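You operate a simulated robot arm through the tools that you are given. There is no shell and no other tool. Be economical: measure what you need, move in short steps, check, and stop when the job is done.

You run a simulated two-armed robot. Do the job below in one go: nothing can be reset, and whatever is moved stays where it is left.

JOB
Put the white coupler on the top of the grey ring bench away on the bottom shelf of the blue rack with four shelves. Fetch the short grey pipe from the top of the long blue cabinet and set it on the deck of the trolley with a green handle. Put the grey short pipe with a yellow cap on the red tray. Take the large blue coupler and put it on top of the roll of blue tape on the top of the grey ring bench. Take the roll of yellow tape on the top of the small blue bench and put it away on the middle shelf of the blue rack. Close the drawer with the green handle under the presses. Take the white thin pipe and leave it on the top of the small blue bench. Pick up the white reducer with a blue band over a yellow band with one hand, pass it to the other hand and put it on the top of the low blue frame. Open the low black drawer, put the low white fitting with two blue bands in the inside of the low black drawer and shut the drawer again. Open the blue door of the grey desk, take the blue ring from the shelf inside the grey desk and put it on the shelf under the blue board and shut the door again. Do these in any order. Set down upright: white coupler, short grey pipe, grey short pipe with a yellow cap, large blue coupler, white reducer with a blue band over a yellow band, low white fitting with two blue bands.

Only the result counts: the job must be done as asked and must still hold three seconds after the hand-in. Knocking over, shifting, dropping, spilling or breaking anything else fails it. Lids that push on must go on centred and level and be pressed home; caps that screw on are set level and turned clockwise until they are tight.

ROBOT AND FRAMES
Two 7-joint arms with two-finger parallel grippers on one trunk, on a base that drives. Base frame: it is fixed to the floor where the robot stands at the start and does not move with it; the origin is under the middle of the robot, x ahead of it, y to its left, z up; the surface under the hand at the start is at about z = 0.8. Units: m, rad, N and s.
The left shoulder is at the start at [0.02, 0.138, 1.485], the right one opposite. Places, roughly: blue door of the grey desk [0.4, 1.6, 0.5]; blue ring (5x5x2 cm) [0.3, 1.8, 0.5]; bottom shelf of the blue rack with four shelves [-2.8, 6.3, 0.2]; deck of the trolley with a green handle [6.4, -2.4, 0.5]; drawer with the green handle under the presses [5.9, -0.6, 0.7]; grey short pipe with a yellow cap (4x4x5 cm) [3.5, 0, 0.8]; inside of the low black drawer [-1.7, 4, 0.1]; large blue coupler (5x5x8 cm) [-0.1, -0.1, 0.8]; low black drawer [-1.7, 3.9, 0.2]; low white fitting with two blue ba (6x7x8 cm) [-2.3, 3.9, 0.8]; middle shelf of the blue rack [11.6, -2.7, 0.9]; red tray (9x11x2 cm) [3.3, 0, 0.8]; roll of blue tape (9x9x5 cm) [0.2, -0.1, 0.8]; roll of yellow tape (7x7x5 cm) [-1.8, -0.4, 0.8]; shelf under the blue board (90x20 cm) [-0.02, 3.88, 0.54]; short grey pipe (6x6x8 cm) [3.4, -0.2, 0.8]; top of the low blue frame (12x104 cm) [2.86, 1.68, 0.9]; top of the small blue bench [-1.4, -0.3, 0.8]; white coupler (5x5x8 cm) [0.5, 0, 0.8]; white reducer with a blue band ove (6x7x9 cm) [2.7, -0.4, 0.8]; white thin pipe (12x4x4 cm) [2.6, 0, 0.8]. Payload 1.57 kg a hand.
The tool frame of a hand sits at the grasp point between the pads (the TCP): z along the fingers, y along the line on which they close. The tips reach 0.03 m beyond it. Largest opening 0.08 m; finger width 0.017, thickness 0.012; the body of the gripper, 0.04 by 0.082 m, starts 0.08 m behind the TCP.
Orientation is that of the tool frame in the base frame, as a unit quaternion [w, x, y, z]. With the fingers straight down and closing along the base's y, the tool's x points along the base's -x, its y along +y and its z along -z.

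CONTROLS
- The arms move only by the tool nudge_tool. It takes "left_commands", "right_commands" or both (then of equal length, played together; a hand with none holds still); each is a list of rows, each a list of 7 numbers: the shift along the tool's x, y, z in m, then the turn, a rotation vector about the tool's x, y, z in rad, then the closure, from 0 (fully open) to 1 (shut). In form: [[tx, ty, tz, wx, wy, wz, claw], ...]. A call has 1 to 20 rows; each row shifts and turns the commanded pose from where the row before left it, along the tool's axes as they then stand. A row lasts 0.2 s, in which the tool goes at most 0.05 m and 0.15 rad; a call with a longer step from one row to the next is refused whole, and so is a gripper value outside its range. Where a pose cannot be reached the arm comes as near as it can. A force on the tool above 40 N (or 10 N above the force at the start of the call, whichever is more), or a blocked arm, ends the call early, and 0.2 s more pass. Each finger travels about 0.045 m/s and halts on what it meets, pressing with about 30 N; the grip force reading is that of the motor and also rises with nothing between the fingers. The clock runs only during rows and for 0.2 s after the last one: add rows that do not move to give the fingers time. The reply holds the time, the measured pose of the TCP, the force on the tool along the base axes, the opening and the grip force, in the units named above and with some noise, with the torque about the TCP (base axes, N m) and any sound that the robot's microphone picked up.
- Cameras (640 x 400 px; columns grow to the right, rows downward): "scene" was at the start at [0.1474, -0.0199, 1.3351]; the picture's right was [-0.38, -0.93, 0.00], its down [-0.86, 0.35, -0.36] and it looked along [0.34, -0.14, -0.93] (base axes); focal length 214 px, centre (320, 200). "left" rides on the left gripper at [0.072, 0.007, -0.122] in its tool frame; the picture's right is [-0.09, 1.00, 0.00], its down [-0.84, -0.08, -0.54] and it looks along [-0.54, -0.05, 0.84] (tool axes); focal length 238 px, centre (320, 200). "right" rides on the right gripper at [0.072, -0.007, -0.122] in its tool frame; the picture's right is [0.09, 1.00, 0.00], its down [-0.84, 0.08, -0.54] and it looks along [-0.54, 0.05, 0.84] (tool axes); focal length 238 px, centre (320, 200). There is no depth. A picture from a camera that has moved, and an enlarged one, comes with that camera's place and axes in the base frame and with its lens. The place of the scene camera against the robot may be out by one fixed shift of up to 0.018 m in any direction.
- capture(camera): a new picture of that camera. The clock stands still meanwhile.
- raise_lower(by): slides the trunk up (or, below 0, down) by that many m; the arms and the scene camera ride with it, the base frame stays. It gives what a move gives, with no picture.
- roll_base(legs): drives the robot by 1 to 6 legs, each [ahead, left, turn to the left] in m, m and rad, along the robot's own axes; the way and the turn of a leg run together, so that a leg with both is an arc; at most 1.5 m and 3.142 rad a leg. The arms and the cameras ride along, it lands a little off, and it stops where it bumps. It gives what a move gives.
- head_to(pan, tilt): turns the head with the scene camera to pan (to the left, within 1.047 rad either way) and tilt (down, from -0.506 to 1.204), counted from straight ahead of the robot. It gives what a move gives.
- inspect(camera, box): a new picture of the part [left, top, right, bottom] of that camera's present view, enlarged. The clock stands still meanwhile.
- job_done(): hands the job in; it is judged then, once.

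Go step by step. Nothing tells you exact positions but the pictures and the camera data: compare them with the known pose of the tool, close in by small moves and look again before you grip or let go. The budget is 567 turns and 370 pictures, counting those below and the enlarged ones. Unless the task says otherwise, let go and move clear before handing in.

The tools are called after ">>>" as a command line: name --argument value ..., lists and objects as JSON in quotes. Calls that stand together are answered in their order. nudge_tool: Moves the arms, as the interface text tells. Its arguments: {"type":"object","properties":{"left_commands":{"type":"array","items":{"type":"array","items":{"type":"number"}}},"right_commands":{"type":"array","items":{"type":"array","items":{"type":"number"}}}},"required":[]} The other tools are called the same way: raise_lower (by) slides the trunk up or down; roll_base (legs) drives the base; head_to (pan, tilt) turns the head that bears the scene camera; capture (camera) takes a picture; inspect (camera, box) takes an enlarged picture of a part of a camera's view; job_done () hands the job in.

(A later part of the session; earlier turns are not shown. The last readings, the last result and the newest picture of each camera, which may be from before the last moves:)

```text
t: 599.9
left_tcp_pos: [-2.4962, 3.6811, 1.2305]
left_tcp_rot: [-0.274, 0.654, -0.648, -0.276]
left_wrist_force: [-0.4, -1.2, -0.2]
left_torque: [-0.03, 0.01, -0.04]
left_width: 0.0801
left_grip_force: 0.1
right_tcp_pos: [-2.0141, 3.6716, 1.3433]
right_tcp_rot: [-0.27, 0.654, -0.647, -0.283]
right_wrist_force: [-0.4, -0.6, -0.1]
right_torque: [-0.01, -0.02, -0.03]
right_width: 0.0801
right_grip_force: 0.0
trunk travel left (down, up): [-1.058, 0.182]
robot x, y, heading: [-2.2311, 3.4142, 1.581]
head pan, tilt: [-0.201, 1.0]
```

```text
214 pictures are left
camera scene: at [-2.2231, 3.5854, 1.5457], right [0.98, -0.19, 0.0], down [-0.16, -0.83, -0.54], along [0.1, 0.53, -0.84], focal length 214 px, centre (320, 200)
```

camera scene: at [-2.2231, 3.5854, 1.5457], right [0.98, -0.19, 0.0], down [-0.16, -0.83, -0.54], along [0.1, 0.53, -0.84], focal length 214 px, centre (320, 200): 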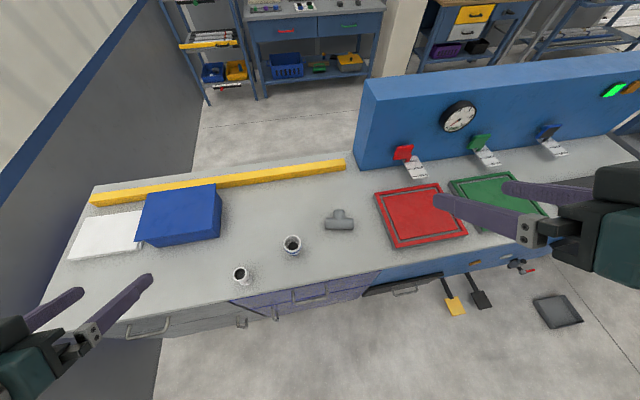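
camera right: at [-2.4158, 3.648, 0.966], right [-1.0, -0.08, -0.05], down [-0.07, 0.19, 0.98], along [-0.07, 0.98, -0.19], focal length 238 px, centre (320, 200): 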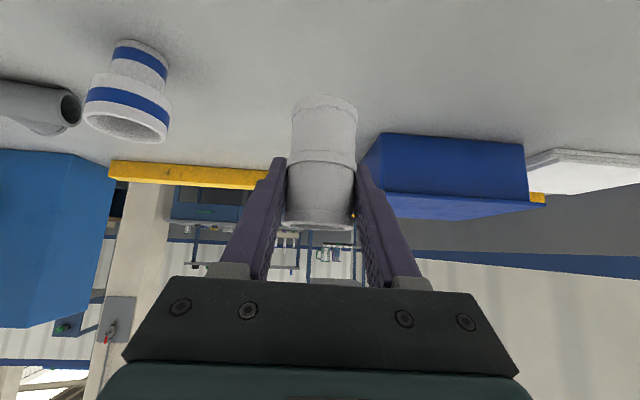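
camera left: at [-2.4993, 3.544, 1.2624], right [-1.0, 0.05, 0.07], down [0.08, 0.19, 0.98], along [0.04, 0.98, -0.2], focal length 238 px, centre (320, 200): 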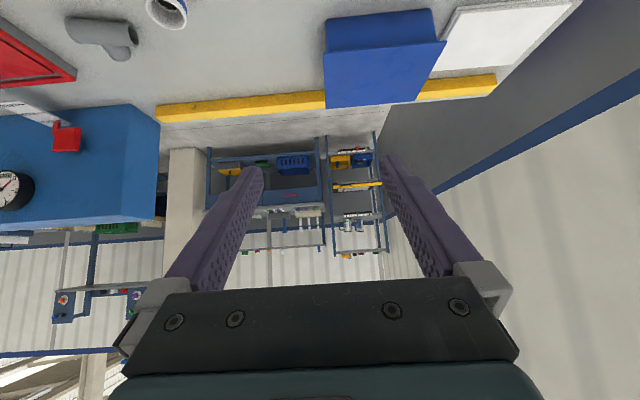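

>>> roll_base --legs '[[0.092, -0.068, 0]]'

>>> raise_lower --by -0.25

>>> capture --camera "left"

>>> inspect --camera "scene" --box '[120, 200, 360, 350]'

```text
t: 601.1
left_tcp_pos: [-2.4295, 3.7738, 1.2305]
left_tcp_rot: [-0.274, 0.654, -0.648, -0.277]
left_wrist_force: [-0.1, -0.5, -0.4]
left_torque: [-0.03, 0.01, -0.02]
left_width: 0.0801
left_grip_force: 0.1
right_tcp_pos: [-1.9457, 3.7629, 1.343]
right_tcp_rot: [-0.269, 0.654, -0.648, -0.283]
right_wrist_force: [-0.3, -0.1, 0.7]
right_torque: [0.01, -0.01, -0.01]
right_width: 0.08
right_grip_force: 0.1
trunk travel left (down, up): [-1.058, 0.182]
robot x, y, heading: [-2.1658, 3.5094, 1.583]
head pan, tilt: [-0.201, 1.0]
```

```text
t: 603.7
left_tcp_pos: [-2.4286, 3.7745, 0.9804]
left_tcp_rot: [-0.274, 0.654, -0.648, -0.277]
left_wrist_force: [-0.2, 0.1, -0.4]
left_torque: [-0.05, 0.04, -0.01]
left_width: 0.0801
left_grip_force: 0.0
right_tcp_pos: [-1.9466, 3.7631, 1.0941]
right_tcp_rot: [-0.268, 0.655, -0.647, -0.284]
right_wrist_force: [0.9, -0.2, 0.1]
right_torque: [-0.01, 0.01, -0.01]
right_width: 0.0803
right_grip_force: 0.0
trunk travel left (down, up): [-0.808, 0.432]
robot x, y, heading: [-2.1658, 3.5065, 1.585]
head pan, tilt: [-0.201, 1.0]
```

```text
213 pictures are left
camera left: at [-2.4334, 3.6361, 1.0126], right [-1.0, 0.06, 0.07], down [0.08, 0.19, 0.98], along [0.04, 0.98, -0.2], focal length 238 px, centre (320, 200)
```

left: 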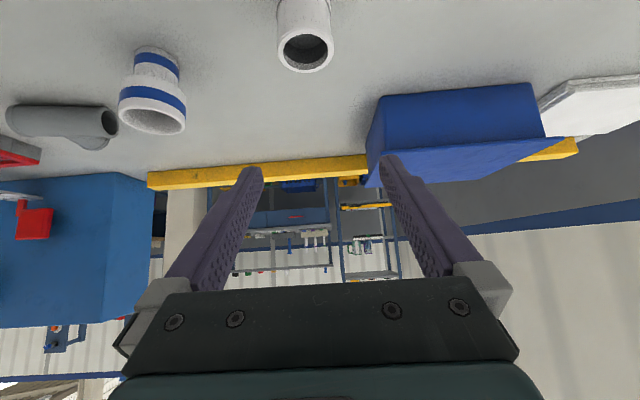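

```text
2.67 times, centred on (240, 275) of scene
camera zoom: at [-2.1571, 3.6769, 1.2957], right [0.98, -0.19, 0.0], down [-0.16, -0.83, -0.54], along [0.1, 0.53, -0.84], focal length 572 px, centre (533, 0)
```

zoom: 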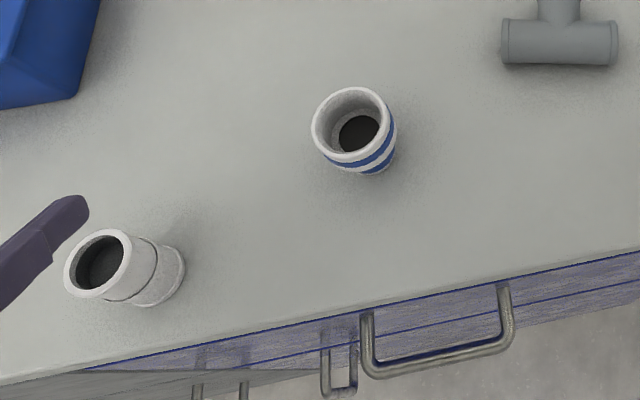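

>>> roll_base --legs '[[-0.012, -0.004, 0]]'

>>> raise_lower --by -0.118

>>> capture --camera "left"

>>> inspect --camera "scene" --box '[80, 200, 320, 350]'

```text
t: 604.5
left_tcp_pos: [-2.4262, 3.7616, 0.9806]
left_tcp_rot: [-0.275, 0.654, -0.648, -0.277]
left_wrist_force: [-0.2, -0.5, -1.1]
left_torque: [0.03, 0.04, -0.02]
left_width: 0.0801
left_grip_force: 0.1
right_tcp_pos: [-1.9424, 3.7514, 1.0935]
right_tcp_rot: [-0.269, 0.655, -0.647, -0.283]
right_wrist_force: [0.2, -0.4, 0.0]
right_torque: [0.02, 0.0, 0.03]
right_width: 0.0802
right_grip_force: 0.1
trunk travel left (down, up): [-0.808, 0.432]
robot x, y, heading: [-2.1612, 3.4939, 1.582]
head pan, tilt: [-0.201, 1.0]
```

```text
t: 605.9
left_tcp_pos: [-2.4254, 3.7632, 0.8619]
left_tcp_rot: [-0.275, 0.654, -0.648, -0.277]
left_wrist_force: [0.5, 0.3, 0.0]
left_torque: [0.01, -0.02, -0.01]
left_width: 0.0802
left_grip_force: 0.0
right_tcp_pos: [-1.9419, 3.751, 0.9752]
right_tcp_rot: [-0.27, 0.654, -0.647, -0.283]
right_wrist_force: [-0.3, 0.5, -0.2]
right_torque: [-0.02, 0.01, -0.02]
right_width: 0.0802
right_grip_force: 0.0
trunk travel left (down, up): [-0.69, 0.55]
robot x, y, heading: [-2.1614, 3.497, 1.579]
head pan, tilt: [-0.201, 1.0]
```

```text
211 pictures are left
camera left: at [-2.4293, 3.624, 0.8946], right [-1.0, 0.06, 0.07], down [0.08, 0.19, 0.98], along [0.04, 0.98, -0.2], focal length 238 px, centre (320, 200)
```

left: 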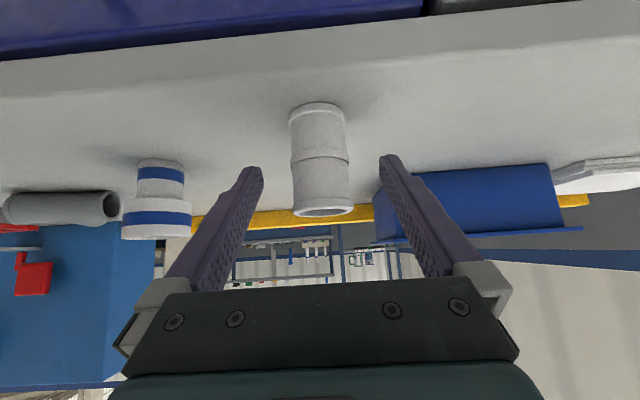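

```text
2.67 times, centred on (200, 275) of scene
camera zoom: at [-2.153, 3.6648, 1.1777], right [0.98, -0.19, 0.0], down [-0.16, -0.83, -0.54], along [0.1, 0.53, -0.84], focal length 572 px, centre (640, 0)
```

zoom: 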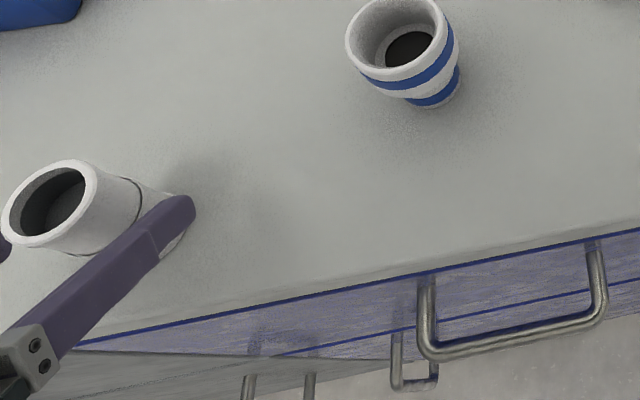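

>>> roll_base --legs '[[0.017, 0, 0]]'

>>> capture --camera "left"

```text
t: 606.7
left_tcp_pos: [-2.4252, 3.7781, 0.8619]
left_tcp_rot: [-0.275, 0.654, -0.648, -0.277]
left_wrist_force: [0.4, -0.4, 0.1]
left_torque: [-0.01, 0.03, 0.01]
left_width: 0.0798
left_grip_force: 0.1
right_tcp_pos: [-1.9432, 3.7671, 0.9757]
right_tcp_rot: [-0.269, 0.654, -0.648, -0.283]
right_wrist_force: [-0.5, -0.1, -0.1]
right_torque: [0.0, -0.03, 0.02]
right_width: 0.08
right_grip_force: 0.1
trunk travel left (down, up): [-0.69, 0.55]
robot x, y, heading: [-2.1614, 3.5114, 1.583]
head pan, tilt: [-0.201, 1.0]
```

```text
209 pictures are left
camera left: at [-2.4295, 3.6411, 0.8946], right [-1.0, 0.06, 0.07], down [0.08, 0.19, 0.98], along [0.04, 0.98, -0.2], focal length 238 px, centre (320, 200)
```

left: 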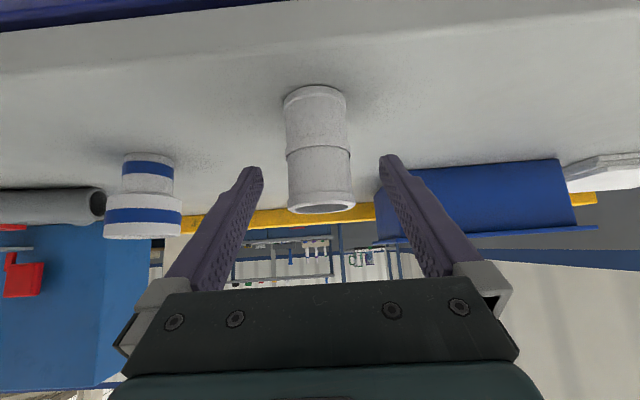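

>>> nudge_tool --left_commands '[[0, 0, 0, 0, 0, 0, 0.4], [0, 0, 0, 0, 0, 0, 1], [0, 0, 0, 0, 0, 0, 1], [0, 0, 0, 0, 0, 0, 1], [0, 0, 0, 0, 0, 0, 1], [0, 0, 0, 0, 0, 0, 1]]'

>>> capture --camera "left"

```text
t: 608.1
left_tcp_pos: [-2.4257, 3.7788, 0.863]
left_tcp_rot: [-0.274, 0.654, -0.648, -0.277]
left_wrist_force: [0.1, 0.6, 0.0]
left_torque: [-0.06, 0.01, 0.03]
left_width: 0.0398
left_grip_force: 30.3
right_tcp_pos: [-1.943, 3.7679, 0.9754]
right_tcp_rot: [-0.27, 0.654, -0.648, -0.283]
right_wrist_force: [0.4, -0.3, -1.1]
right_torque: [-0.02, 0.03, 0.0]
right_width: 0.0799
right_grip_force: 0.0
trunk travel left (down, up): [-0.69, 0.55]
robot x, y, heading: [-2.1633, 3.5125, 1.582]
head pan, tilt: [-0.201, 1.0]
```

```text
208 pictures are left
camera left: at [-2.4295, 3.6409, 0.8946], right [-1.0, 0.06, 0.07], down [0.08, 0.19, 0.98], along [0.04, 0.98, -0.2], focal length 238 px, centre (320, 200)
```

left: 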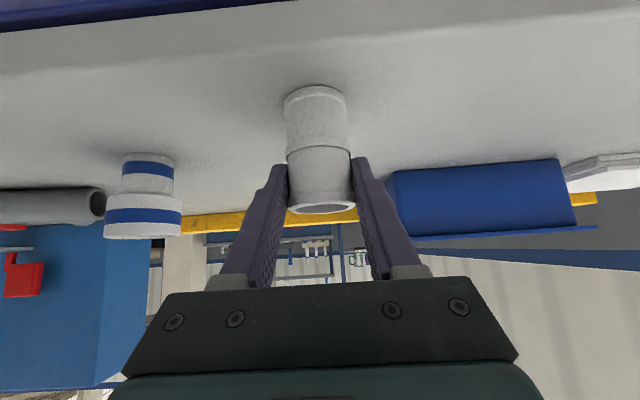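

Gripped near the fingertips. Raise, retract the right arm, extend the left, and drive to the rack.

>>> raise_lower --by 0.4

>>> raise_lower --by 0.13

>>> nudge_tool --right_commands '[[0, 0, 0, 0, 0.1333, 0, 0], [0, 0, 0, 0, 0.1333, 0, 0], [0, 0, 0, 0, 0.1333, 0, 0], [0, 0, 0, 0, 0.1333, 0, 0], [0, 0, 0, 0, 0.1333, 0, 0], [0, 0, 0, 0, 0.1333, 0, 0], [0.02, 0, 0.03, 0, 0, 0, 0], [0.02, 0, 0.03, 0, 0, 0, 0], [0.03, 0, 0.03, 0, 0, 0, 0], [0.03, 0, 0.03, 0, 0, 0, 0]]'

>>> roll_base --legs '[[1.0, 0.25, 0], [0.8, 0.11, 0]]'

```text
t: 611.9
left_tcp_pos: [-2.4272, 3.7794, 1.2626]
left_tcp_rot: [-0.274, 0.654, -0.648, -0.278]
left_wrist_force: [0.0, 0.8, -0.8]
left_torque: [-0.03, 0.01, -0.02]
left_width: 0.0399
left_grip_force: 29.6
right_tcp_pos: [-1.9427, 3.7661, 1.3758]
right_tcp_rot: [-0.268, 0.655, -0.647, -0.283]
right_wrist_force: [1.3, -0.2, 0.3]
right_torque: [0.0, -0.01, 0.02]
right_width: 0.0801
right_grip_force: 0.0
trunk travel left (down, up): [-1.09, 0.15]
robot x, y, heading: [-2.1633, 3.5094, 1.575]
head pan, tilt: [-0.201, 1.0]
```

```text
t: 613.5
left_tcp_pos: [-2.4266, 3.7786, 1.3926]
left_tcp_rot: [-0.274, 0.655, -0.648, -0.278]
left_wrist_force: [-1.0, -0.8, -0.9]
left_torque: [-0.02, 0.0, 0.01]
left_width: 0.0396
left_grip_force: 30.1
right_tcp_pos: [-1.9415, 3.7682, 1.5052]
right_tcp_rot: [-0.269, 0.654, -0.648, -0.284]
right_wrist_force: [-0.3, 0.3, -0.6]
right_torque: [-0.03, -0.02, -0.01]
right_width: 0.0799
right_grip_force: 0.1
trunk travel left (down, up): [-1.22, 0.02]
robot x, y, heading: [-2.1587, 3.5134, 1.576]
head pan, tilt: [-0.201, 1.0]
```

```text
t: 615.7
left_tcp_pos: [-2.4269, 3.7792, 1.3921]
left_tcp_rot: [-0.275, 0.654, -0.648, -0.276]
left_wrist_force: [-0.3, 1.0, 0.0]
left_torque: [0.0, 0.01, 0.04]
left_width: 0.0398
left_grip_force: 30.0
right_tcp_pos: [-1.9411, 3.6648, 1.3842]
right_tcp_rot: [0.004, 0.713, -0.702, -0.007]
right_wrist_force: [0.9, -0.9, -0.6]
right_torque: [0.02, -0.03, -0.01]
right_width: 0.0799
right_grip_force: 0.0
trunk travel left (down, up): [-1.22, 0.02]
robot x, y, heading: [-2.1601, 3.5124, 1.579]
head pan, tilt: [-0.201, 1.0]
```

```text
t: 624.9
left_tcp_pos: [-2.7557, 5.5734, 1.3916]
left_tcp_rot: [0.279, -0.644, 0.658, 0.273]
left_wrist_force: [-0.6, -0.7, -0.5]
left_torque: [0.0, 0.03, -0.05]
left_width: 0.0398
left_grip_force: 29.8
right_tcp_pos: [-2.2771, 5.4446, 1.3856]
right_tcp_rot: [-0.004, -0.702, 0.712, 0.006]
right_wrist_force: [0.3, 0.3, -0.4]
right_torque: [0.02, -0.01, -0.02]
right_width: 0.0801
right_grip_force: 0.1
trunk travel left (down, up): [-1.22, 0.02]
robot x, y, heading: [-2.5013, 5.2985, 1.548]
head pan, tilt: [-0.201, 1.0]
```

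>>> roll_base --legs '[[0, 0, 0.023]]'

>>> raise_lower --by -0.4

>>> raise_lower --by -0.4

>>> raise_lower --by -0.2

>>> capture --camera "left"

>>> head_to --pan 0.3 --tilt 0.5

>>> capture --camera "scene"

```text
t: 625.6
left_tcp_pos: [-2.7615, 5.5664, 1.3913]
left_tcp_rot: [-0.275, 0.652, -0.65, -0.275]
left_wrist_force: [-1.2, -0.7, -1.2]
left_torque: [0.03, 0.02, -0.03]
left_width: 0.0398
left_grip_force: 30.0
right_tcp_pos: [-2.2794, 5.4496, 1.3849]
right_tcp_rot: [0.004, 0.71, -0.704, -0.007]
right_wrist_force: [-0.9, -1.0, -0.2]
right_torque: [0.02, 0.0, -0.02]
right_width: 0.0802
right_grip_force: 0.0
trunk travel left (down, up): [-1.22, 0.02]
robot x, y, heading: [-2.5031, 5.2982, 1.572]
head pan, tilt: [-0.201, 1.0]
```

```text
t: 629.5
left_tcp_pos: [-2.7614, 5.5658, 0.9921]
left_tcp_rot: [-0.276, 0.652, -0.651, -0.276]
left_wrist_force: [0.3, 0.6, -1.0]
left_torque: [-0.01, -0.04, 0.01]
left_width: 0.0398
left_grip_force: 29.8
right_tcp_pos: [-2.2796, 5.4493, 0.9851]
right_tcp_rot: [0.004, 0.71, -0.704, -0.006]
right_wrist_force: [-0.2, -0.4, 0.3]
right_torque: [-0.02, 0.0, 0.0]
right_width: 0.08
right_grip_force: 0.0
trunk travel left (down, up): [-0.82, 0.42]
robot x, y, heading: [-2.497, 5.2989, 1.573]
head pan, tilt: [-0.201, 1.0]
```

```text
t: 633.3
left_tcp_pos: [-2.7629, 5.5667, 0.5918]
left_tcp_rot: [-0.275, 0.652, -0.651, -0.276]
left_wrist_force: [-1.0, -0.6, -0.1]
left_torque: [-0.01, -0.02, 0.01]
left_width: 0.0399
left_grip_force: 30.2
right_tcp_pos: [-2.2795, 5.4491, 0.585]
right_tcp_rot: [0.004, 0.71, -0.704, -0.007]
right_wrist_force: [0.6, 0.3, 0.4]
right_torque: [-0.03, 0.01, 0.04]
right_width: 0.0799
right_grip_force: 0.2
trunk travel left (down, up): [-0.42, 0.82]
robot x, y, heading: [-2.4991, 5.3029, 1.572]
head pan, tilt: [-0.201, 1.0]
```

```text
t: 635.5
left_tcp_pos: [-2.7623, 5.5678, 0.3927]
left_tcp_rot: [-0.276, 0.651, -0.651, -0.276]
left_wrist_force: [-0.1, 0.0, -1.3]
left_torque: [0.0, 0.0, 0.01]
left_width: 0.0401
left_grip_force: 29.8
right_tcp_pos: [-2.2799, 5.4495, 0.3856]
right_tcp_rot: [0.004, 0.71, -0.704, -0.006]
right_wrist_force: [-0.3, 0.3, 0.1]
right_torque: [0.03, 0.0, 0.0]
right_width: 0.0798
right_grip_force: 0.1
trunk travel left (down, up): [-0.22, 1.02]
robot x, y, heading: [-2.4998, 5.2997, 1.569]
head pan, tilt: [-0.201, 1.0]
```

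```text
207 pictures are left
camera left: at [-2.7675, 5.4288, 0.4246], right [-1.0, 0.06, 0.07], down [0.08, 0.19, 0.98], along [0.05, 0.98, -0.2], focal length 238 px, centre (320, 200)
```

left: 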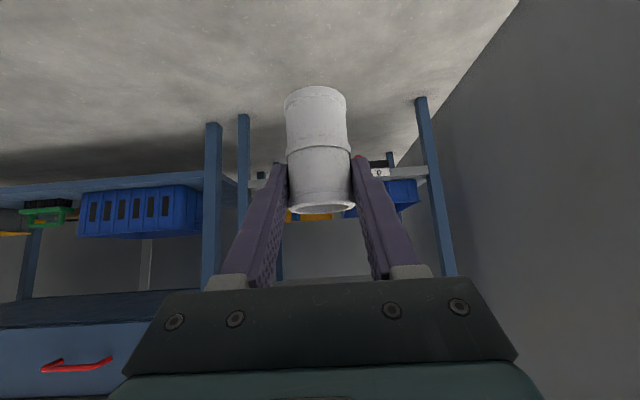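

```text
t: 636.4
left_tcp_pos: [-2.7619, 5.5673, 0.3926]
left_tcp_rot: [-0.275, 0.652, -0.651, -0.276]
left_wrist_force: [-0.5, 0.9, -1.1]
left_torque: [0.01, 0.0, -0.03]
left_width: 0.0398
left_grip_force: 29.7
right_tcp_pos: [-2.2791, 5.4486, 0.3843]
right_tcp_rot: [0.004, 0.71, -0.704, -0.007]
right_wrist_force: [-0.3, 0.3, 0.2]
right_torque: [0.01, 0.0, -0.02]
right_width: 0.08
right_grip_force: 0.0
trunk travel left (down, up): [-0.22, 1.02]
robot x, y, heading: [-2.5013, 5.2985, 1.573]
head pan, tilt: [0.3, 0.499]
```

```text
206 pictures are left
camera scene: at [-2.5316, 5.4862, 0.7487], right [0.95, 0.3, 0.0], down [0.14, -0.46, -0.88], along [-0.26, 0.84, -0.48], focal length 214 px, centre (320, 200)
```

scene: 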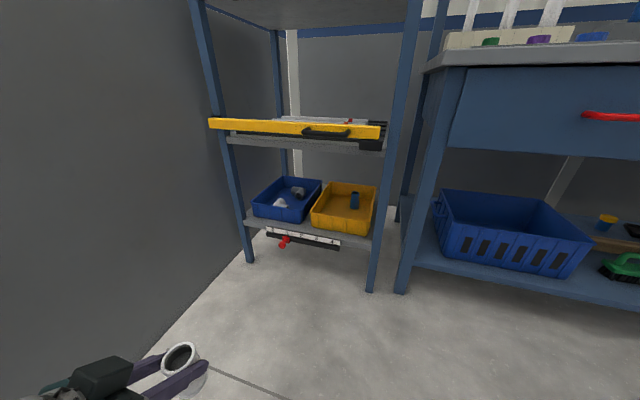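

>>> inspect --camera "scene" --box '[230, 160, 400, 270]'

```text
3.64 times, centred on (315, 215) of scene
camera zoom: at [-2.5316, 5.4862, 0.7487], right [0.95, 0.3, 0.0], down [0.14, -0.46, -0.88], along [-0.26, 0.84, -0.48], focal length 780 px, centre (338, 146)
```

zoom: 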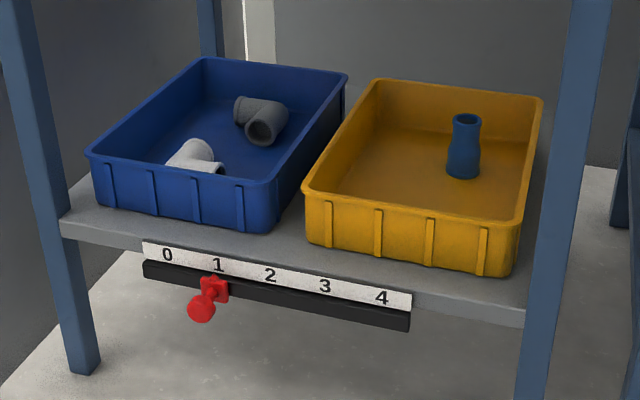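

>>> nudge_tool --left_commands '[[-0.0279, 0, 0.0287, 0, 0, 0, 1], [-0.0279, 0, 0.0287, 0, 0, 0, 1], [-0.0279, 0, 0.0287, 0, 0, 0, 1], [0, 0, 0, 0, 0, 0, 1]]'

>>> roll_base --legs '[[0.37, 0.0545, 0]]'

>>> raise_lower --by -0.09

>>> capture --camera "left"

>>> capture --camera "scene"

```text
t: 637.4
left_tcp_pos: [-2.7597, 5.6861, 0.3907]
left_tcp_rot: [-0.275, 0.652, -0.651, -0.275]
left_wrist_force: [0.3, -0.1, -0.7]
left_torque: [0.01, 0.03, 0.0]
left_width: 0.0398
left_grip_force: 29.9
right_tcp_pos: [-2.2792, 5.4499, 0.3857]
right_tcp_rot: [0.004, 0.71, -0.705, -0.005]
right_wrist_force: [-0.4, -0.2, 0.5]
right_torque: [0.0, 0.02, -0.01]
right_width: 0.08
right_grip_force: 0.1
trunk travel left (down, up): [-0.22, 1.02]
robot x, y, heading: [-2.5013, 5.2952, 1.575]
head pan, tilt: [0.3, 0.499]
```

```text
t: 639.8
left_tcp_pos: [-2.8168, 6.0588, 0.3899]
left_tcp_rot: [-0.274, 0.653, -0.65, -0.276]
left_wrist_force: [-0.4, -0.6, -0.7]
left_torque: [0.01, -0.01, -0.01]
left_width: 0.0397
left_grip_force: 29.5
right_tcp_pos: [-2.336, 5.8223, 0.3852]
right_tcp_rot: [0.005, 0.712, -0.702, -0.006]
right_wrist_force: [0.1, -0.2, 0.6]
right_torque: [0.0, -0.03, 0.01]
right_width: 0.0801
right_grip_force: 0.1
trunk travel left (down, up): [-0.22, 1.02]
robot x, y, heading: [-2.5568, 5.6703, 1.578]
head pan, tilt: [0.3, 0.499]
```

```text
t: 641.0
left_tcp_pos: [-2.8169, 6.0589, 0.3007]
left_tcp_rot: [-0.274, 0.653, -0.65, -0.275]
left_wrist_force: [0.3, 0.2, 0.7]
left_torque: [-0.01, 0.0, 0.02]
left_width: 0.0401
left_grip_force: 30.4
right_tcp_pos: [-2.337, 5.8234, 0.2936]
right_tcp_rot: [0.005, 0.711, -0.703, -0.005]
right_wrist_force: [-0.3, -0.8, -0.3]
right_torque: [-0.01, -0.02, -0.01]
right_width: 0.08
right_grip_force: 0.0
trunk travel left (down, up): [-0.13, 1.11]
robot x, y, heading: [-2.5533, 5.6668, 1.575]
head pan, tilt: [0.3, 0.499]
```

```text
204 pictures are left
camera left: at [-2.8222, 5.9198, 0.3329], right [-1.0, 0.06, 0.07], down [0.08, 0.19, 0.98], along [0.05, 0.98, -0.2], focal length 238 px, centre (320, 200)
```

left: 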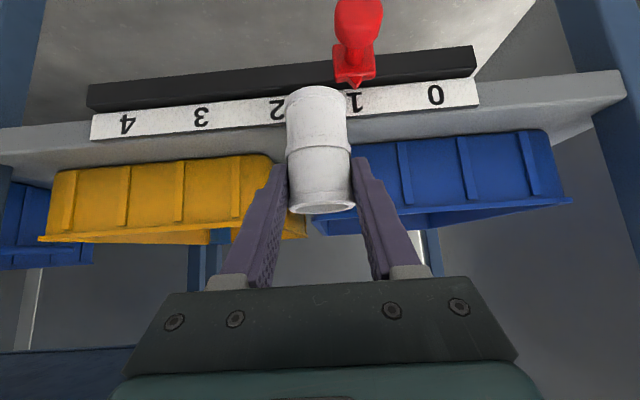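

```text
203 pictures are left
camera scene: at [-2.5879, 5.8588, 0.6588], right [0.95, 0.3, 0.0], down [0.14, -0.46, -0.88], along [-0.26, 0.84, -0.48], focal length 214 px, centre (320, 200)
```

scene: 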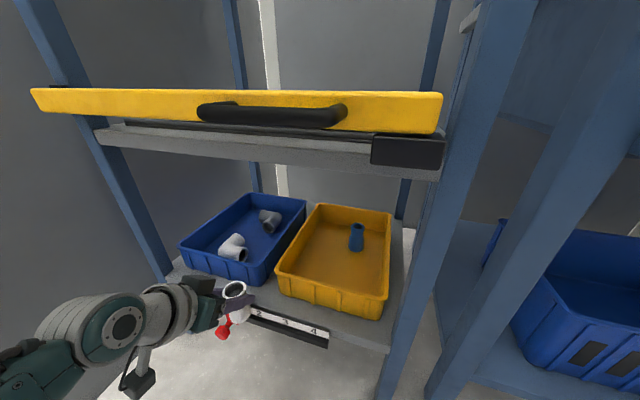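

>>> nudge_tool --left_commands '[[-0.0174, -0.004, 0.0179, 0, 0, 0, 1], [-0.0174, -0.004, 0.0179, 0, 0, 0, 1], [0, 0, 0, 0, 0, 0, 1]]'

>>> roll_base --legs '[[0.04, 0, 0]]'

>>> capture --camera "left"

>>> inspect --camera "scene" --box '[150, 220, 350, 370]'

```text
t: 641.8
left_tcp_pos: [-2.812, 6.1013, 0.3004]
left_tcp_rot: [-0.275, 0.652, -0.65, -0.276]
left_wrist_force: [-1.2, -8.8, 2.2]
left_torque: [-0.35, 0.09, 0.01]
left_width: 0.0401
left_grip_force: 29.7
right_tcp_pos: [-2.3369, 5.8185, 0.2939]
right_tcp_rot: [0.006, 0.711, -0.703, -0.005]
right_wrist_force: [-0.2, -0.2, 0.8]
right_torque: [-0.01, 0.0, 0.0]
right_width: 0.0799
right_grip_force: 0.1
trunk travel left (down, up): [-0.13, 1.11]
robot x, y, heading: [-2.555, 5.67, 1.58]
head pan, tilt: [0.3, 0.499]
```

```text
t: 642.7
left_tcp_pos: [-2.8095, 6.1395, 0.2979]
left_tcp_rot: [-0.274, 0.653, -0.65, -0.275]
left_wrist_force: [-0.5, -0.5, 0.2]
left_torque: [0.05, 0.02, -0.01]
left_width: 0.0401
left_grip_force: 30.3
right_tcp_pos: [-2.336, 5.8569, 0.2942]
right_tcp_rot: [0.007, 0.712, -0.703, -0.004]
right_wrist_force: [0.6, -0.7, -0.3]
right_torque: [0.07, 0.0, 0.01]
right_width: 0.0799
right_grip_force: 0.1
trunk travel left (down, up): [-0.13, 1.11]
robot x, y, heading: [-2.5567, 5.7098, 1.571]
head pan, tilt: [0.3, 0.499]
```

```text
202 pictures are left
camera left: at [-2.815, 6.0017, 0.3299], right [-1.0, 0.06, 0.07], down [0.08, 0.2, 0.98], along [0.04, 0.98, -0.2], focal length 238 px, centre (320, 200)
```

left: 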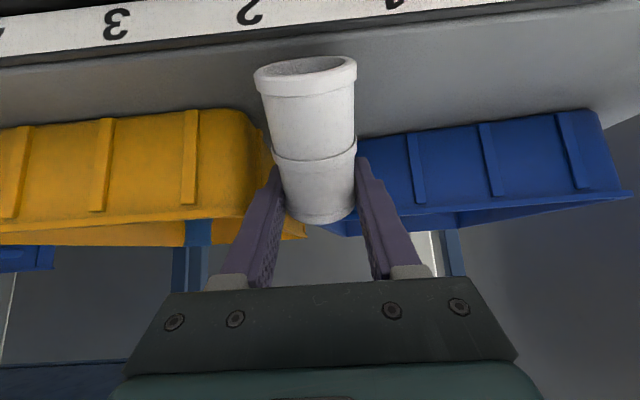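

```text
2.67 times, centred on (250, 295) of scene
camera zoom: at [-2.5885, 5.8941, 0.6579], right [0.95, 0.3, 0.0], down [0.14, -0.46, -0.88], along [-0.26, 0.83, -0.48], focal length 572 px, centre (507, -53)
```

zoom: 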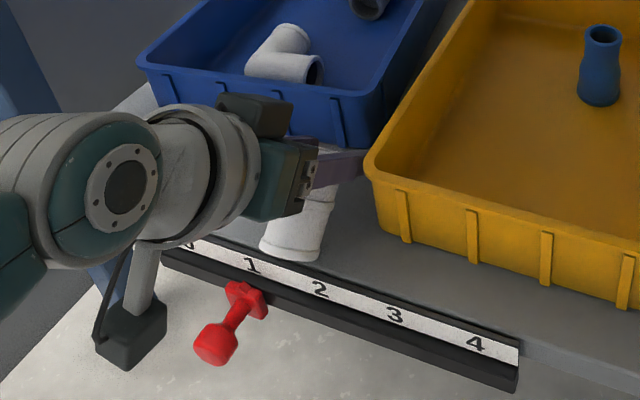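

The coupler's foot touched the shelf front (the shelf is higher than I assumed) and rotated in the grip. I'll raise to clear and look.

>>> raise_lower --by 0.06

>>> capture --camera "left"

>>> inspect --camera "scene" --box '[150, 220, 350, 370]'

```text
t: 643.7
left_tcp_pos: [-2.81, 6.1465, 0.3592]
left_tcp_rot: [-0.274, 0.653, -0.649, -0.277]
left_wrist_force: [0.0, 0.0, -1.3]
left_torque: [0.01, -0.01, 0.0]
left_width: 0.04
left_grip_force: 30.3
right_tcp_pos: [-2.3353, 5.8623, 0.3553]
right_tcp_rot: [0.004, 0.711, -0.703, -0.005]
right_wrist_force: [-0.1, 0.3, -0.3]
right_torque: [0.03, 0.01, 0.01]
right_width: 0.08
right_grip_force: 0.1
trunk travel left (down, up): [-0.19, 1.05]
robot x, y, heading: [-2.5604, 5.7112, 1.576]
head pan, tilt: [0.3, 0.499]
```

```text
200 pictures are left
camera left: at [-2.8148, 6.0081, 0.3912], right [-1.0, 0.06, 0.07], down [0.08, 0.19, 0.98], along [0.04, 0.98, -0.2], focal length 238 px, centre (320, 200)
```

left: 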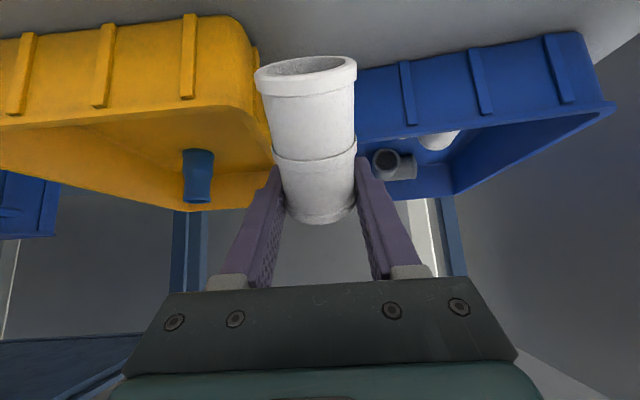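

```text
2.67 times, centred on (250, 295) of scene
camera zoom: at [-2.5883, 5.8992, 0.7187], right [0.95, 0.3, 0.0], down [0.14, -0.46, -0.88], along [-0.26, 0.84, -0.48], focal length 572 px, centre (507, -53)
```

zoom: 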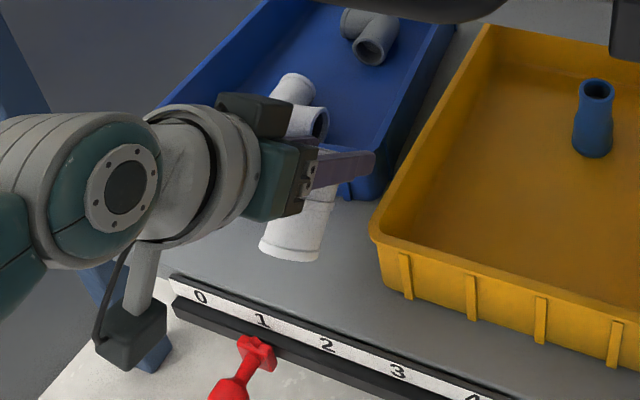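

The coupler is tilted about 27° in the grip, so I'll back away to open floor, set its base on the floor and drag it upright, then regrasp.

>>> roll_base --legs '[[-0.5, -0.03, 0]]'

>>> nudge_tool --left_commands '[[0.0209, 0, -0.0215, 0, 0, 0, 1], [0.0209, 0, -0.0215, 0, 0, 0, 1], [0.0209, 0, -0.0215, 0, 0, 0, 1], [0, 0, 0, 0, 0, 0, 1]]'

>>> raise_lower --by -0.19

>>> nudge_tool --left_commands '[[0.0287, 0, 0.0279, 0, 0, 0, 1], [0.0215, 0, 0.0209, 0, 0, 0, 1], [0.0072, 0, 0.007, 0, 0, 0, 1], [0, 0, 0, 0, 0, 0, 1]]'

>>> capture --camera "left"

```text
t: 646.7
left_tcp_pos: [-2.7792, 5.6388, 0.3593]
left_tcp_rot: [-0.273, 0.658, -0.645, -0.278]
left_wrist_force: [-0.1, 0.2, -0.4]
left_torque: [0.01, 0.02, 0.01]
left_width: 0.0401
left_grip_force: 29.8
right_tcp_pos: [-2.3009, 5.3616, 0.3552]
right_tcp_rot: [0.004, 0.716, -0.698, -0.005]
right_wrist_force: [-0.1, 0.0, -0.2]
right_torque: [-0.01, 0.0, 0.0]
right_width: 0.0797
right_grip_force: 0.0
trunk travel left (down, up): [-0.19, 1.05]
robot x, y, heading: [-2.5186, 5.2058, 1.589]
head pan, tilt: [0.3, 0.499]
```

```text
t: 647.7
left_tcp_pos: [-2.7778, 5.5481, 0.3608]
left_tcp_rot: [-0.273, 0.657, -0.644, -0.279]
left_wrist_force: [0.3, -0.8, -1.2]
left_torque: [0.01, 0.02, 0.01]
left_width: 0.0401
left_grip_force: 30.0
right_tcp_pos: [-2.3017, 5.3624, 0.3561]
right_tcp_rot: [0.005, 0.716, -0.698, -0.006]
right_wrist_force: [-0.2, 0.2, 0.1]
right_torque: [-0.06, 0.01, -0.04]
right_width: 0.0799
right_grip_force: 0.0
trunk travel left (down, up): [-0.19, 1.05]
robot x, y, heading: [-2.5156, 5.2074, 1.593]
head pan, tilt: [0.3, 0.499]
```

```text
t: 649.8
left_tcp_pos: [-2.778, 5.5474, 0.1707]
left_tcp_rot: [-0.273, 0.657, -0.645, -0.279]
left_wrist_force: [0.3, 0.4, -0.4]
left_torque: [-0.01, 0.02, 0.0]
left_width: 0.0401
left_grip_force: 30.3
right_tcp_pos: [-2.3005, 5.3607, 0.165]
right_tcp_rot: [0.004, 0.716, -0.698, -0.006]
right_wrist_force: [0.1, -1.3, 0.6]
right_torque: [0.02, 0.01, -0.02]
right_width: 0.0799
right_grip_force: 0.1
trunk travel left (down, up): [0.0, 1.24]
robot x, y, heading: [-2.521, 5.2073, 1.592]
head pan, tilt: [0.3, 0.499]
```

```text
t: 650.8
left_tcp_pos: [-2.7778, 5.5456, 0.0909]
left_tcp_rot: [-0.273, 0.657, -0.645, -0.278]
left_wrist_force: [1.0, -0.4, -0.3]
left_torque: [0.01, -0.01, -0.02]
left_width: 0.0398
left_grip_force: 29.8
right_tcp_pos: [-2.3009, 5.362, 0.1658]
right_tcp_rot: [0.004, 0.716, -0.698, -0.006]
right_wrist_force: [-0.4, -0.2, 0.9]
right_torque: [-0.02, 0.03, 0.0]
right_width: 0.08
right_grip_force: 0.1
trunk travel left (down, up): [0.0, 1.24]
robot x, y, heading: [-2.5178, 5.203, 1.593]
head pan, tilt: [0.3, 0.499]
```

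```text
198 pictures are left
camera left: at [-2.7804, 5.4074, 0.1231], right [-1.0, 0.04, 0.07], down [0.07, 0.19, 0.98], along [0.03, 0.98, -0.2], focal length 238 px, centre (320, 200)
```

left: 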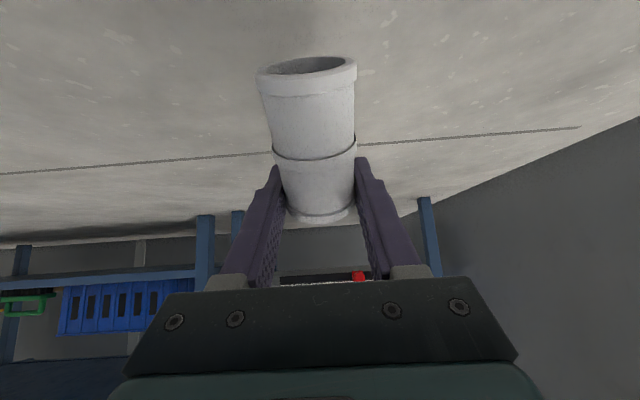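

>>> nudge_tool --left_commands '[[0.0072, 0, 0.007, 0, 0, 0, 1], [0.0022, 0, 0.0021, 0, 0, 0, 1], [0.0022, 0, 0.0021, 0, 0, 0, 1], [0.0022, 0, 0.0021, 0, 0, 0, 1], [0.0022, 0, 0.0021, 0, 0, 0, 1], [0.0022, 0, 0.0021, 0, 0, 0, 1], [0, 0, 0, 0, 0, 0, 1]]'

```text
t: 652.4
left_tcp_pos: [-2.7779, 5.5479, 0.0646]
left_tcp_rot: [-0.273, 0.658, -0.644, -0.279]
left_wrist_force: [0.2, -0.1, -0.1]
left_torque: [0.01, 0.0, 0.01]
left_width: 0.0401
left_grip_force: 29.9
right_tcp_pos: [-2.3008, 5.3618, 0.1654]
right_tcp_rot: [0.004, 0.716, -0.698, -0.005]
right_wrist_force: [0.1, 0.3, 0.5]
right_torque: [-0.02, 0.0, 0.01]
right_width: 0.0798
right_grip_force: 0.0
trunk travel left (down, up): [0.0, 1.24]
robot x, y, heading: [-2.5208, 5.2063, 1.59]
head pan, tilt: [0.3, 0.499]
```

>>> nudge_tool --left_commands '[[0.0022, 0, 0.0021, 0, 0, 0, 1], [0.0022, 0, 0.0021, 0, 0, 0, 1], [0.0022, 0, 0.0021, 0, 0, 0, 1], [0.0022, 0, 0.0021, 0, 0, 0, 1], [0.0022, 0, 0.0021, 0, 0, 0, 1], [0, 0, 0, 0, 0, 0, 1]]'

>>> capture --camera "left"

```text
t: 653.8
left_tcp_pos: [-2.7785, 5.5481, 0.0546]
left_tcp_rot: [-0.274, 0.657, -0.644, -0.279]
left_wrist_force: [0.9, 0.2, 13.4]
left_torque: [-0.59, -0.07, 0.02]
left_width: 0.04
left_grip_force: 30.1
left hand out of reach, approached as far as the arm can: row 5
right_tcp_pos: [-2.3015, 5.3629, 0.1659]
right_tcp_rot: [0.004, 0.716, -0.698, -0.006]
right_wrist_force: [0.4, -0.1, -0.6]
right_torque: [0.0, 0.02, 0.01]
right_width: 0.0801
right_grip_force: 0.0
trunk travel left (down, up): [0.0, 1.24]
robot x, y, heading: [-2.5199, 5.2124, 1.591]
head pan, tilt: [0.3, 0.499]
```

```text
197 pictures are left
camera left: at [-2.7802, 5.4103, 0.0858], right [-1.0, 0.04, 0.07], down [0.07, 0.19, 0.98], along [0.03, 0.98, -0.19], focal length 238 px, centre (320, 200)
```

left: 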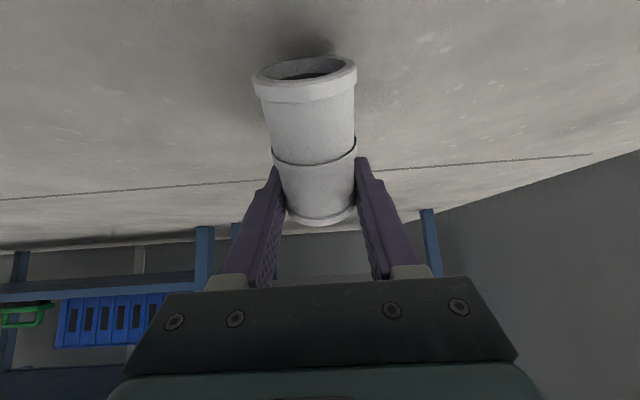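

>>> nudge_tool --left_commands '[[0.0035, 0, -0.0036, 0, 0, 0, 1], [0.0035, 0, -0.0036, 0, 0, 0, 1], [0.0035, 0, -0.0036, 0, 0, 0, 1], [0.0035, 0, -0.0036, 0, 0, 0, 1], [0.0035, 0, -0.0036, 0, 0, 0, 1], [0, 0, 0, 0, 0, 0, 1]]'

>>> capture --camera "left"

```text
t: 655.2
left_tcp_pos: [-2.7796, 5.5358, 0.051]
left_tcp_rot: [-0.277, 0.656, -0.643, -0.283]
left_wrist_force: [0.4, 10.4, 24.4]
left_torque: [-0.52, -0.06, 0.05]
left_width: 0.0404
left_grip_force: 30.0
left hand out of reach, approached as far as the arm can: row 3, 5
right_tcp_pos: [-2.3023, 5.371, 0.1662]
right_tcp_rot: [0.003, 0.716, -0.698, -0.007]
right_wrist_force: [0.7, -0.8, 0.0]
right_torque: [-0.02, 0.01, -0.02]
right_width: 0.0798
right_grip_force: 0.0
trunk travel left (down, up): [0.0, 1.24]
robot x, y, heading: [-2.5205, 5.2088, 1.592]
head pan, tilt: [0.3, 0.499]
```

```text
196 pictures are left
camera left: at [-2.7818, 5.3972, 0.0808], right [-1.0, 0.04, 0.07], down [0.07, 0.18, 0.98], along [0.03, 0.98, -0.18], focal length 238 px, centre (320, 200)
```

left: 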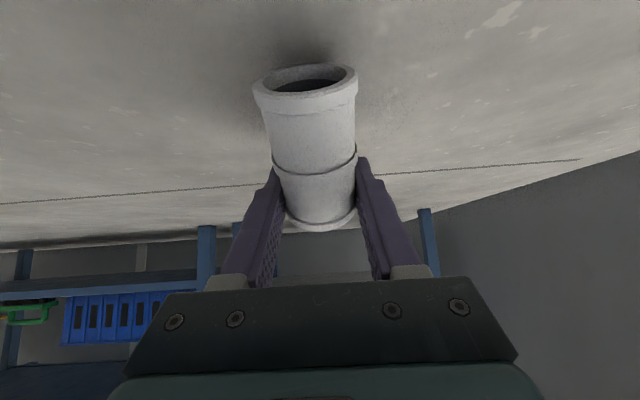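

The grip is too firm for dragging it upright. Instead I'll simply pitch the hand further forward until the coupler itself is vertical; a flatter hand suits the shelf anyway.

>>> raise_lower --by 0.33

>>> nudge_tool --left_commands '[[0, 0, 0, 0, -0.118, 0, 1], [0, 0, 0, 0, -0.118, 0, 1], [0, 0, 0, 0, -0.118, 0, 1], [0, 0, 0, 0, -0.118, 0, 1], [0, 0, 0, 0, 0, 0, 1]]'

>>> head_to --pan 0.6 --tilt 0.9

>>> capture --camera "scene"

>>> capture --camera "left"

```text
t: 658.4
left_tcp_pos: [-2.7775, 5.5233, 0.3768]
left_tcp_rot: [-0.273, 0.658, -0.645, -0.278]
left_wrist_force: [-0.3, -0.9, -0.6]
left_torque: [0.02, 0.03, 0.01]
left_width: 0.0402
left_grip_force: 30.2
right_tcp_pos: [-2.3008, 5.3618, 0.495]
right_tcp_rot: [0.004, 0.717, -0.697, -0.006]
right_wrist_force: [0.2, -0.2, 1.0]
right_torque: [-0.01, 0.02, -0.01]
right_width: 0.0799
right_grip_force: 0.0
trunk travel left (down, up): [-0.33, 0.91]
robot x, y, heading: [-2.5203, 5.2078, 1.598]
head pan, tilt: [0.3, 0.499]
```

```text
t: 659.6
left_tcp_pos: [-2.7678, 5.546, 0.4562]
left_tcp_rot: [-0.416, 0.573, -0.563, -0.425]
left_wrist_force: [-0.2, -0.1, -0.8]
left_torque: [0.01, -0.01, -0.02]
left_width: 0.0401
left_grip_force: 30.4
left hand out of reach, approached as far as the arm can: row 1, 2, 3, 4
right_tcp_pos: [-2.3005, 5.3617, 0.4956]
right_tcp_rot: [0.004, 0.716, -0.698, -0.006]
right_wrist_force: [-0.2, 0.3, 0.1]
right_torque: [-0.03, -0.01, -0.02]
right_width: 0.0798
right_grip_force: 0.1
trunk travel left (down, up): [-0.33, 0.91]
robot x, y, heading: [-2.5199, 5.2055, 1.594]
head pan, tilt: [0.3, 0.499]
```

```text
t: 660.5
left_tcp_pos: [-2.7683, 5.5459, 0.4562]
left_tcp_rot: [-0.417, 0.574, -0.563, -0.424]
left_wrist_force: [1.5, -0.4, -0.6]
left_torque: [0.05, 0.02, -0.05]
left_width: 0.04
left_grip_force: 30.4
right_tcp_pos: [-2.2996, 5.3624, 0.4951]
right_tcp_rot: [0.005, 0.716, -0.698, -0.006]
right_wrist_force: [-0.1, 0.0, 0.6]
right_torque: [0.02, 0.02, -0.01]
right_width: 0.0799
right_grip_force: 0.0
trunk travel left (down, up): [-0.33, 0.91]
robot x, y, heading: [-2.5188, 5.2037, 1.596]
head pan, tilt: [0.6, 0.901]
```

```text
195 pictures are left
camera scene: at [-2.5691, 5.369, 0.8254], right [0.81, 0.58, 0.0], down [0.46, -0.64, -0.62], along [-0.36, 0.51, -0.78], focal length 214 px, centre (320, 200)
```

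scene: 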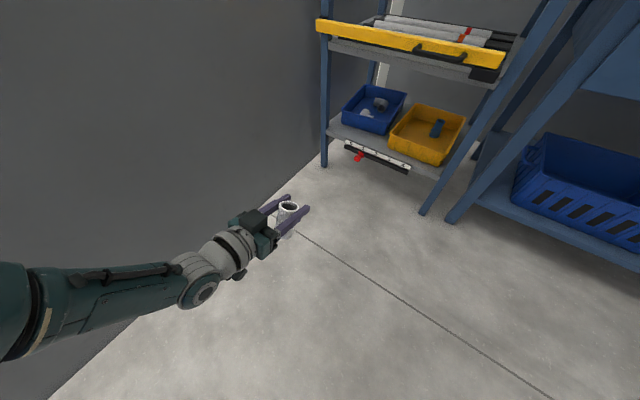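

```text
194 pictures are left
camera left: at [-2.7701, 5.4064, 0.4224], right [-1.0, 0.01, 0.09], down [0.08, -0.27, 0.96], along [0.03, 0.96, 0.27], focal length 238 px, centre (320, 200)
```

left: 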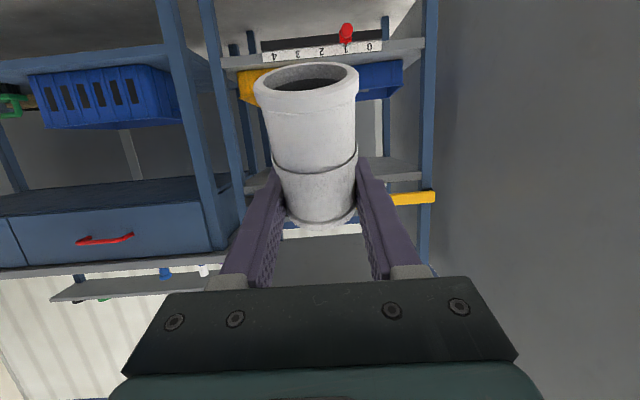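

The coupler actually leans about 59° relative to the original grasp (32° now). I'll pitch the hand to near-horizontal and push the coupler's top gently against the flat wall on the left to bring it vertical.

>>> nudge_tool --left_commands '[[0, 0, 0, 0, -0.1, 0, 1], [0, 0, 0, 0, -0.1, 0, 1], [0, 0, 0, 0, 0, 0, 1]]'

>>> roll_base --legs '[[0, 0, 1.546]]'

>>> head_to --pan 0.5 --tilt 0.8

>>> capture --camera "scene"

>>> capture --camera "left"

```text
t: 661.3
left_tcp_pos: [-2.7536, 5.5402, 0.4881]
left_tcp_rot: [-0.471, 0.528, -0.518, -0.48]
left_wrist_force: [0.1, -0.7, -0.4]
left_torque: [0.0, 0.01, 0.02]
left_width: 0.0403
left_grip_force: 30.0
left hand out of reach, approached as far as the arm can: row 1, 2
right_tcp_pos: [-2.3012, 5.3612, 0.4951]
right_tcp_rot: [0.005, 0.716, -0.698, -0.005]
right_wrist_force: [0.5, 0.5, -0.2]
right_torque: [-0.03, 0.04, 0.0]
right_width: 0.0798
right_grip_force: 0.2
trunk travel left (down, up): [-0.33, 0.91]
robot x, y, heading: [-2.5199, 5.2074, 1.594]
head pan, tilt: [0.6, 0.901]
```

```text
t: 665.5
left_tcp_pos: [-2.8553, 4.9773, 0.4869]
left_tcp_rot: [0.0, 0.741, 0.0, -0.672]
left_wrist_force: [-0.4, -0.3, 0.1]
left_torque: [-0.01, 0.0, -0.01]
left_width: 0.0401
left_grip_force: 29.8
right_tcp_pos: [-2.6695, 5.4271, 0.494]
right_tcp_rot: [0.007, 1.0, 0.005, 0.0]
right_wrist_force: [-0.1, 0.3, -0.3]
right_torque: [0.0, -0.01, 0.01]
right_width: 0.0801
right_grip_force: 0.1
trunk travel left (down, up): [-0.33, 0.91]
robot x, y, heading: [-2.5201, 5.2069, -3.139]
head pan, tilt: [0.6, 0.901]
```

```text
t: 666.1
left_tcp_pos: [-2.8571, 4.9777, 0.4885]
left_tcp_rot: [0.001, 0.74, 0.001, -0.672]
left_wrist_force: [-0.7, 0.5, -1.2]
left_torque: [-0.03, -0.02, 0.05]
left_width: 0.0401
left_grip_force: 29.9
right_tcp_pos: [-2.6701, 5.4266, 0.4957]
right_tcp_rot: [0.007, 1.0, 0.005, -0.001]
right_wrist_force: [-0.1, -0.4, -0.4]
right_torque: [0.0, 0.0, -0.02]
right_width: 0.0799
right_grip_force: 0.0
trunk travel left (down, up): [-0.33, 0.91]
robot x, y, heading: [-2.5172, 5.2036, -3.138]
head pan, tilt: [0.499, 0.799]
```

```text
193 pictures are left
camera scene: at [-2.6938, 5.1687, 0.8332], right [-0.48, 0.88, 0.0], down [0.63, 0.34, -0.7], along [-0.61, -0.34, -0.72], focal length 214 px, centre (320, 200)
```

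scene: 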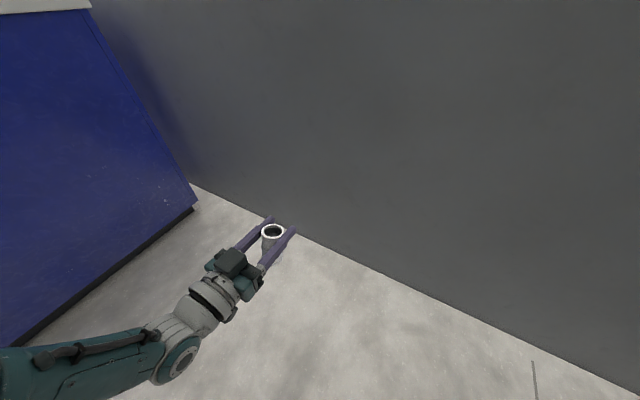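

```text
192 pictures are left
camera left: at [-2.7266, 4.9701, 0.4273], right [-0.01, -1.0, 0.09], down [0.46, 0.08, 0.89], along [-0.89, 0.05, 0.46], focal length 238 px, centre (320, 200)
```

left: 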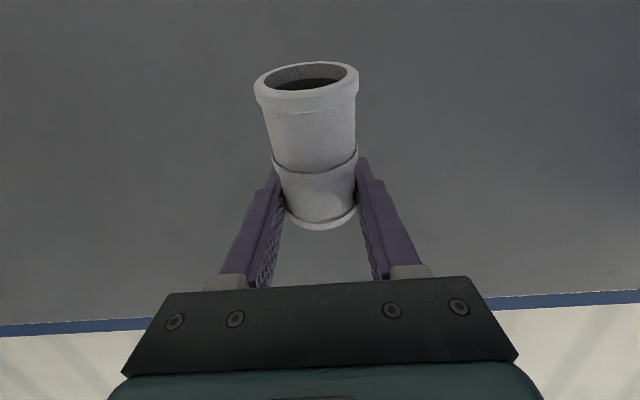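

>>> inspect --camera "scene" --box '[210, 200, 330, 300]'

```text
4.00 times, centred on (270, 250) of scene
camera zoom: at [-2.6938, 5.1687, 0.8332], right [-0.48, 0.88, 0.0], down [0.63, 0.34, -0.7], along [-0.61, -0.34, -0.72], focal length 858 px, centre (520, 0)
```

zoom: 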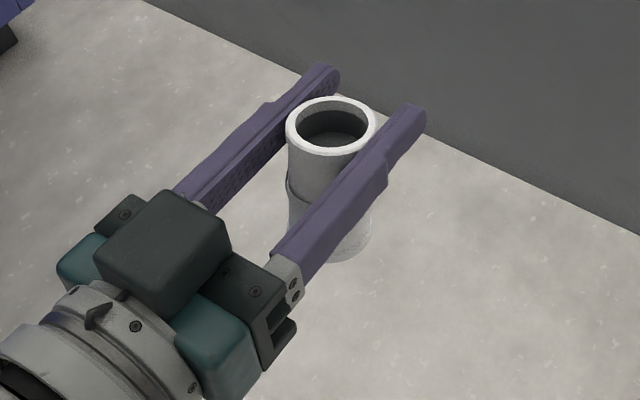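

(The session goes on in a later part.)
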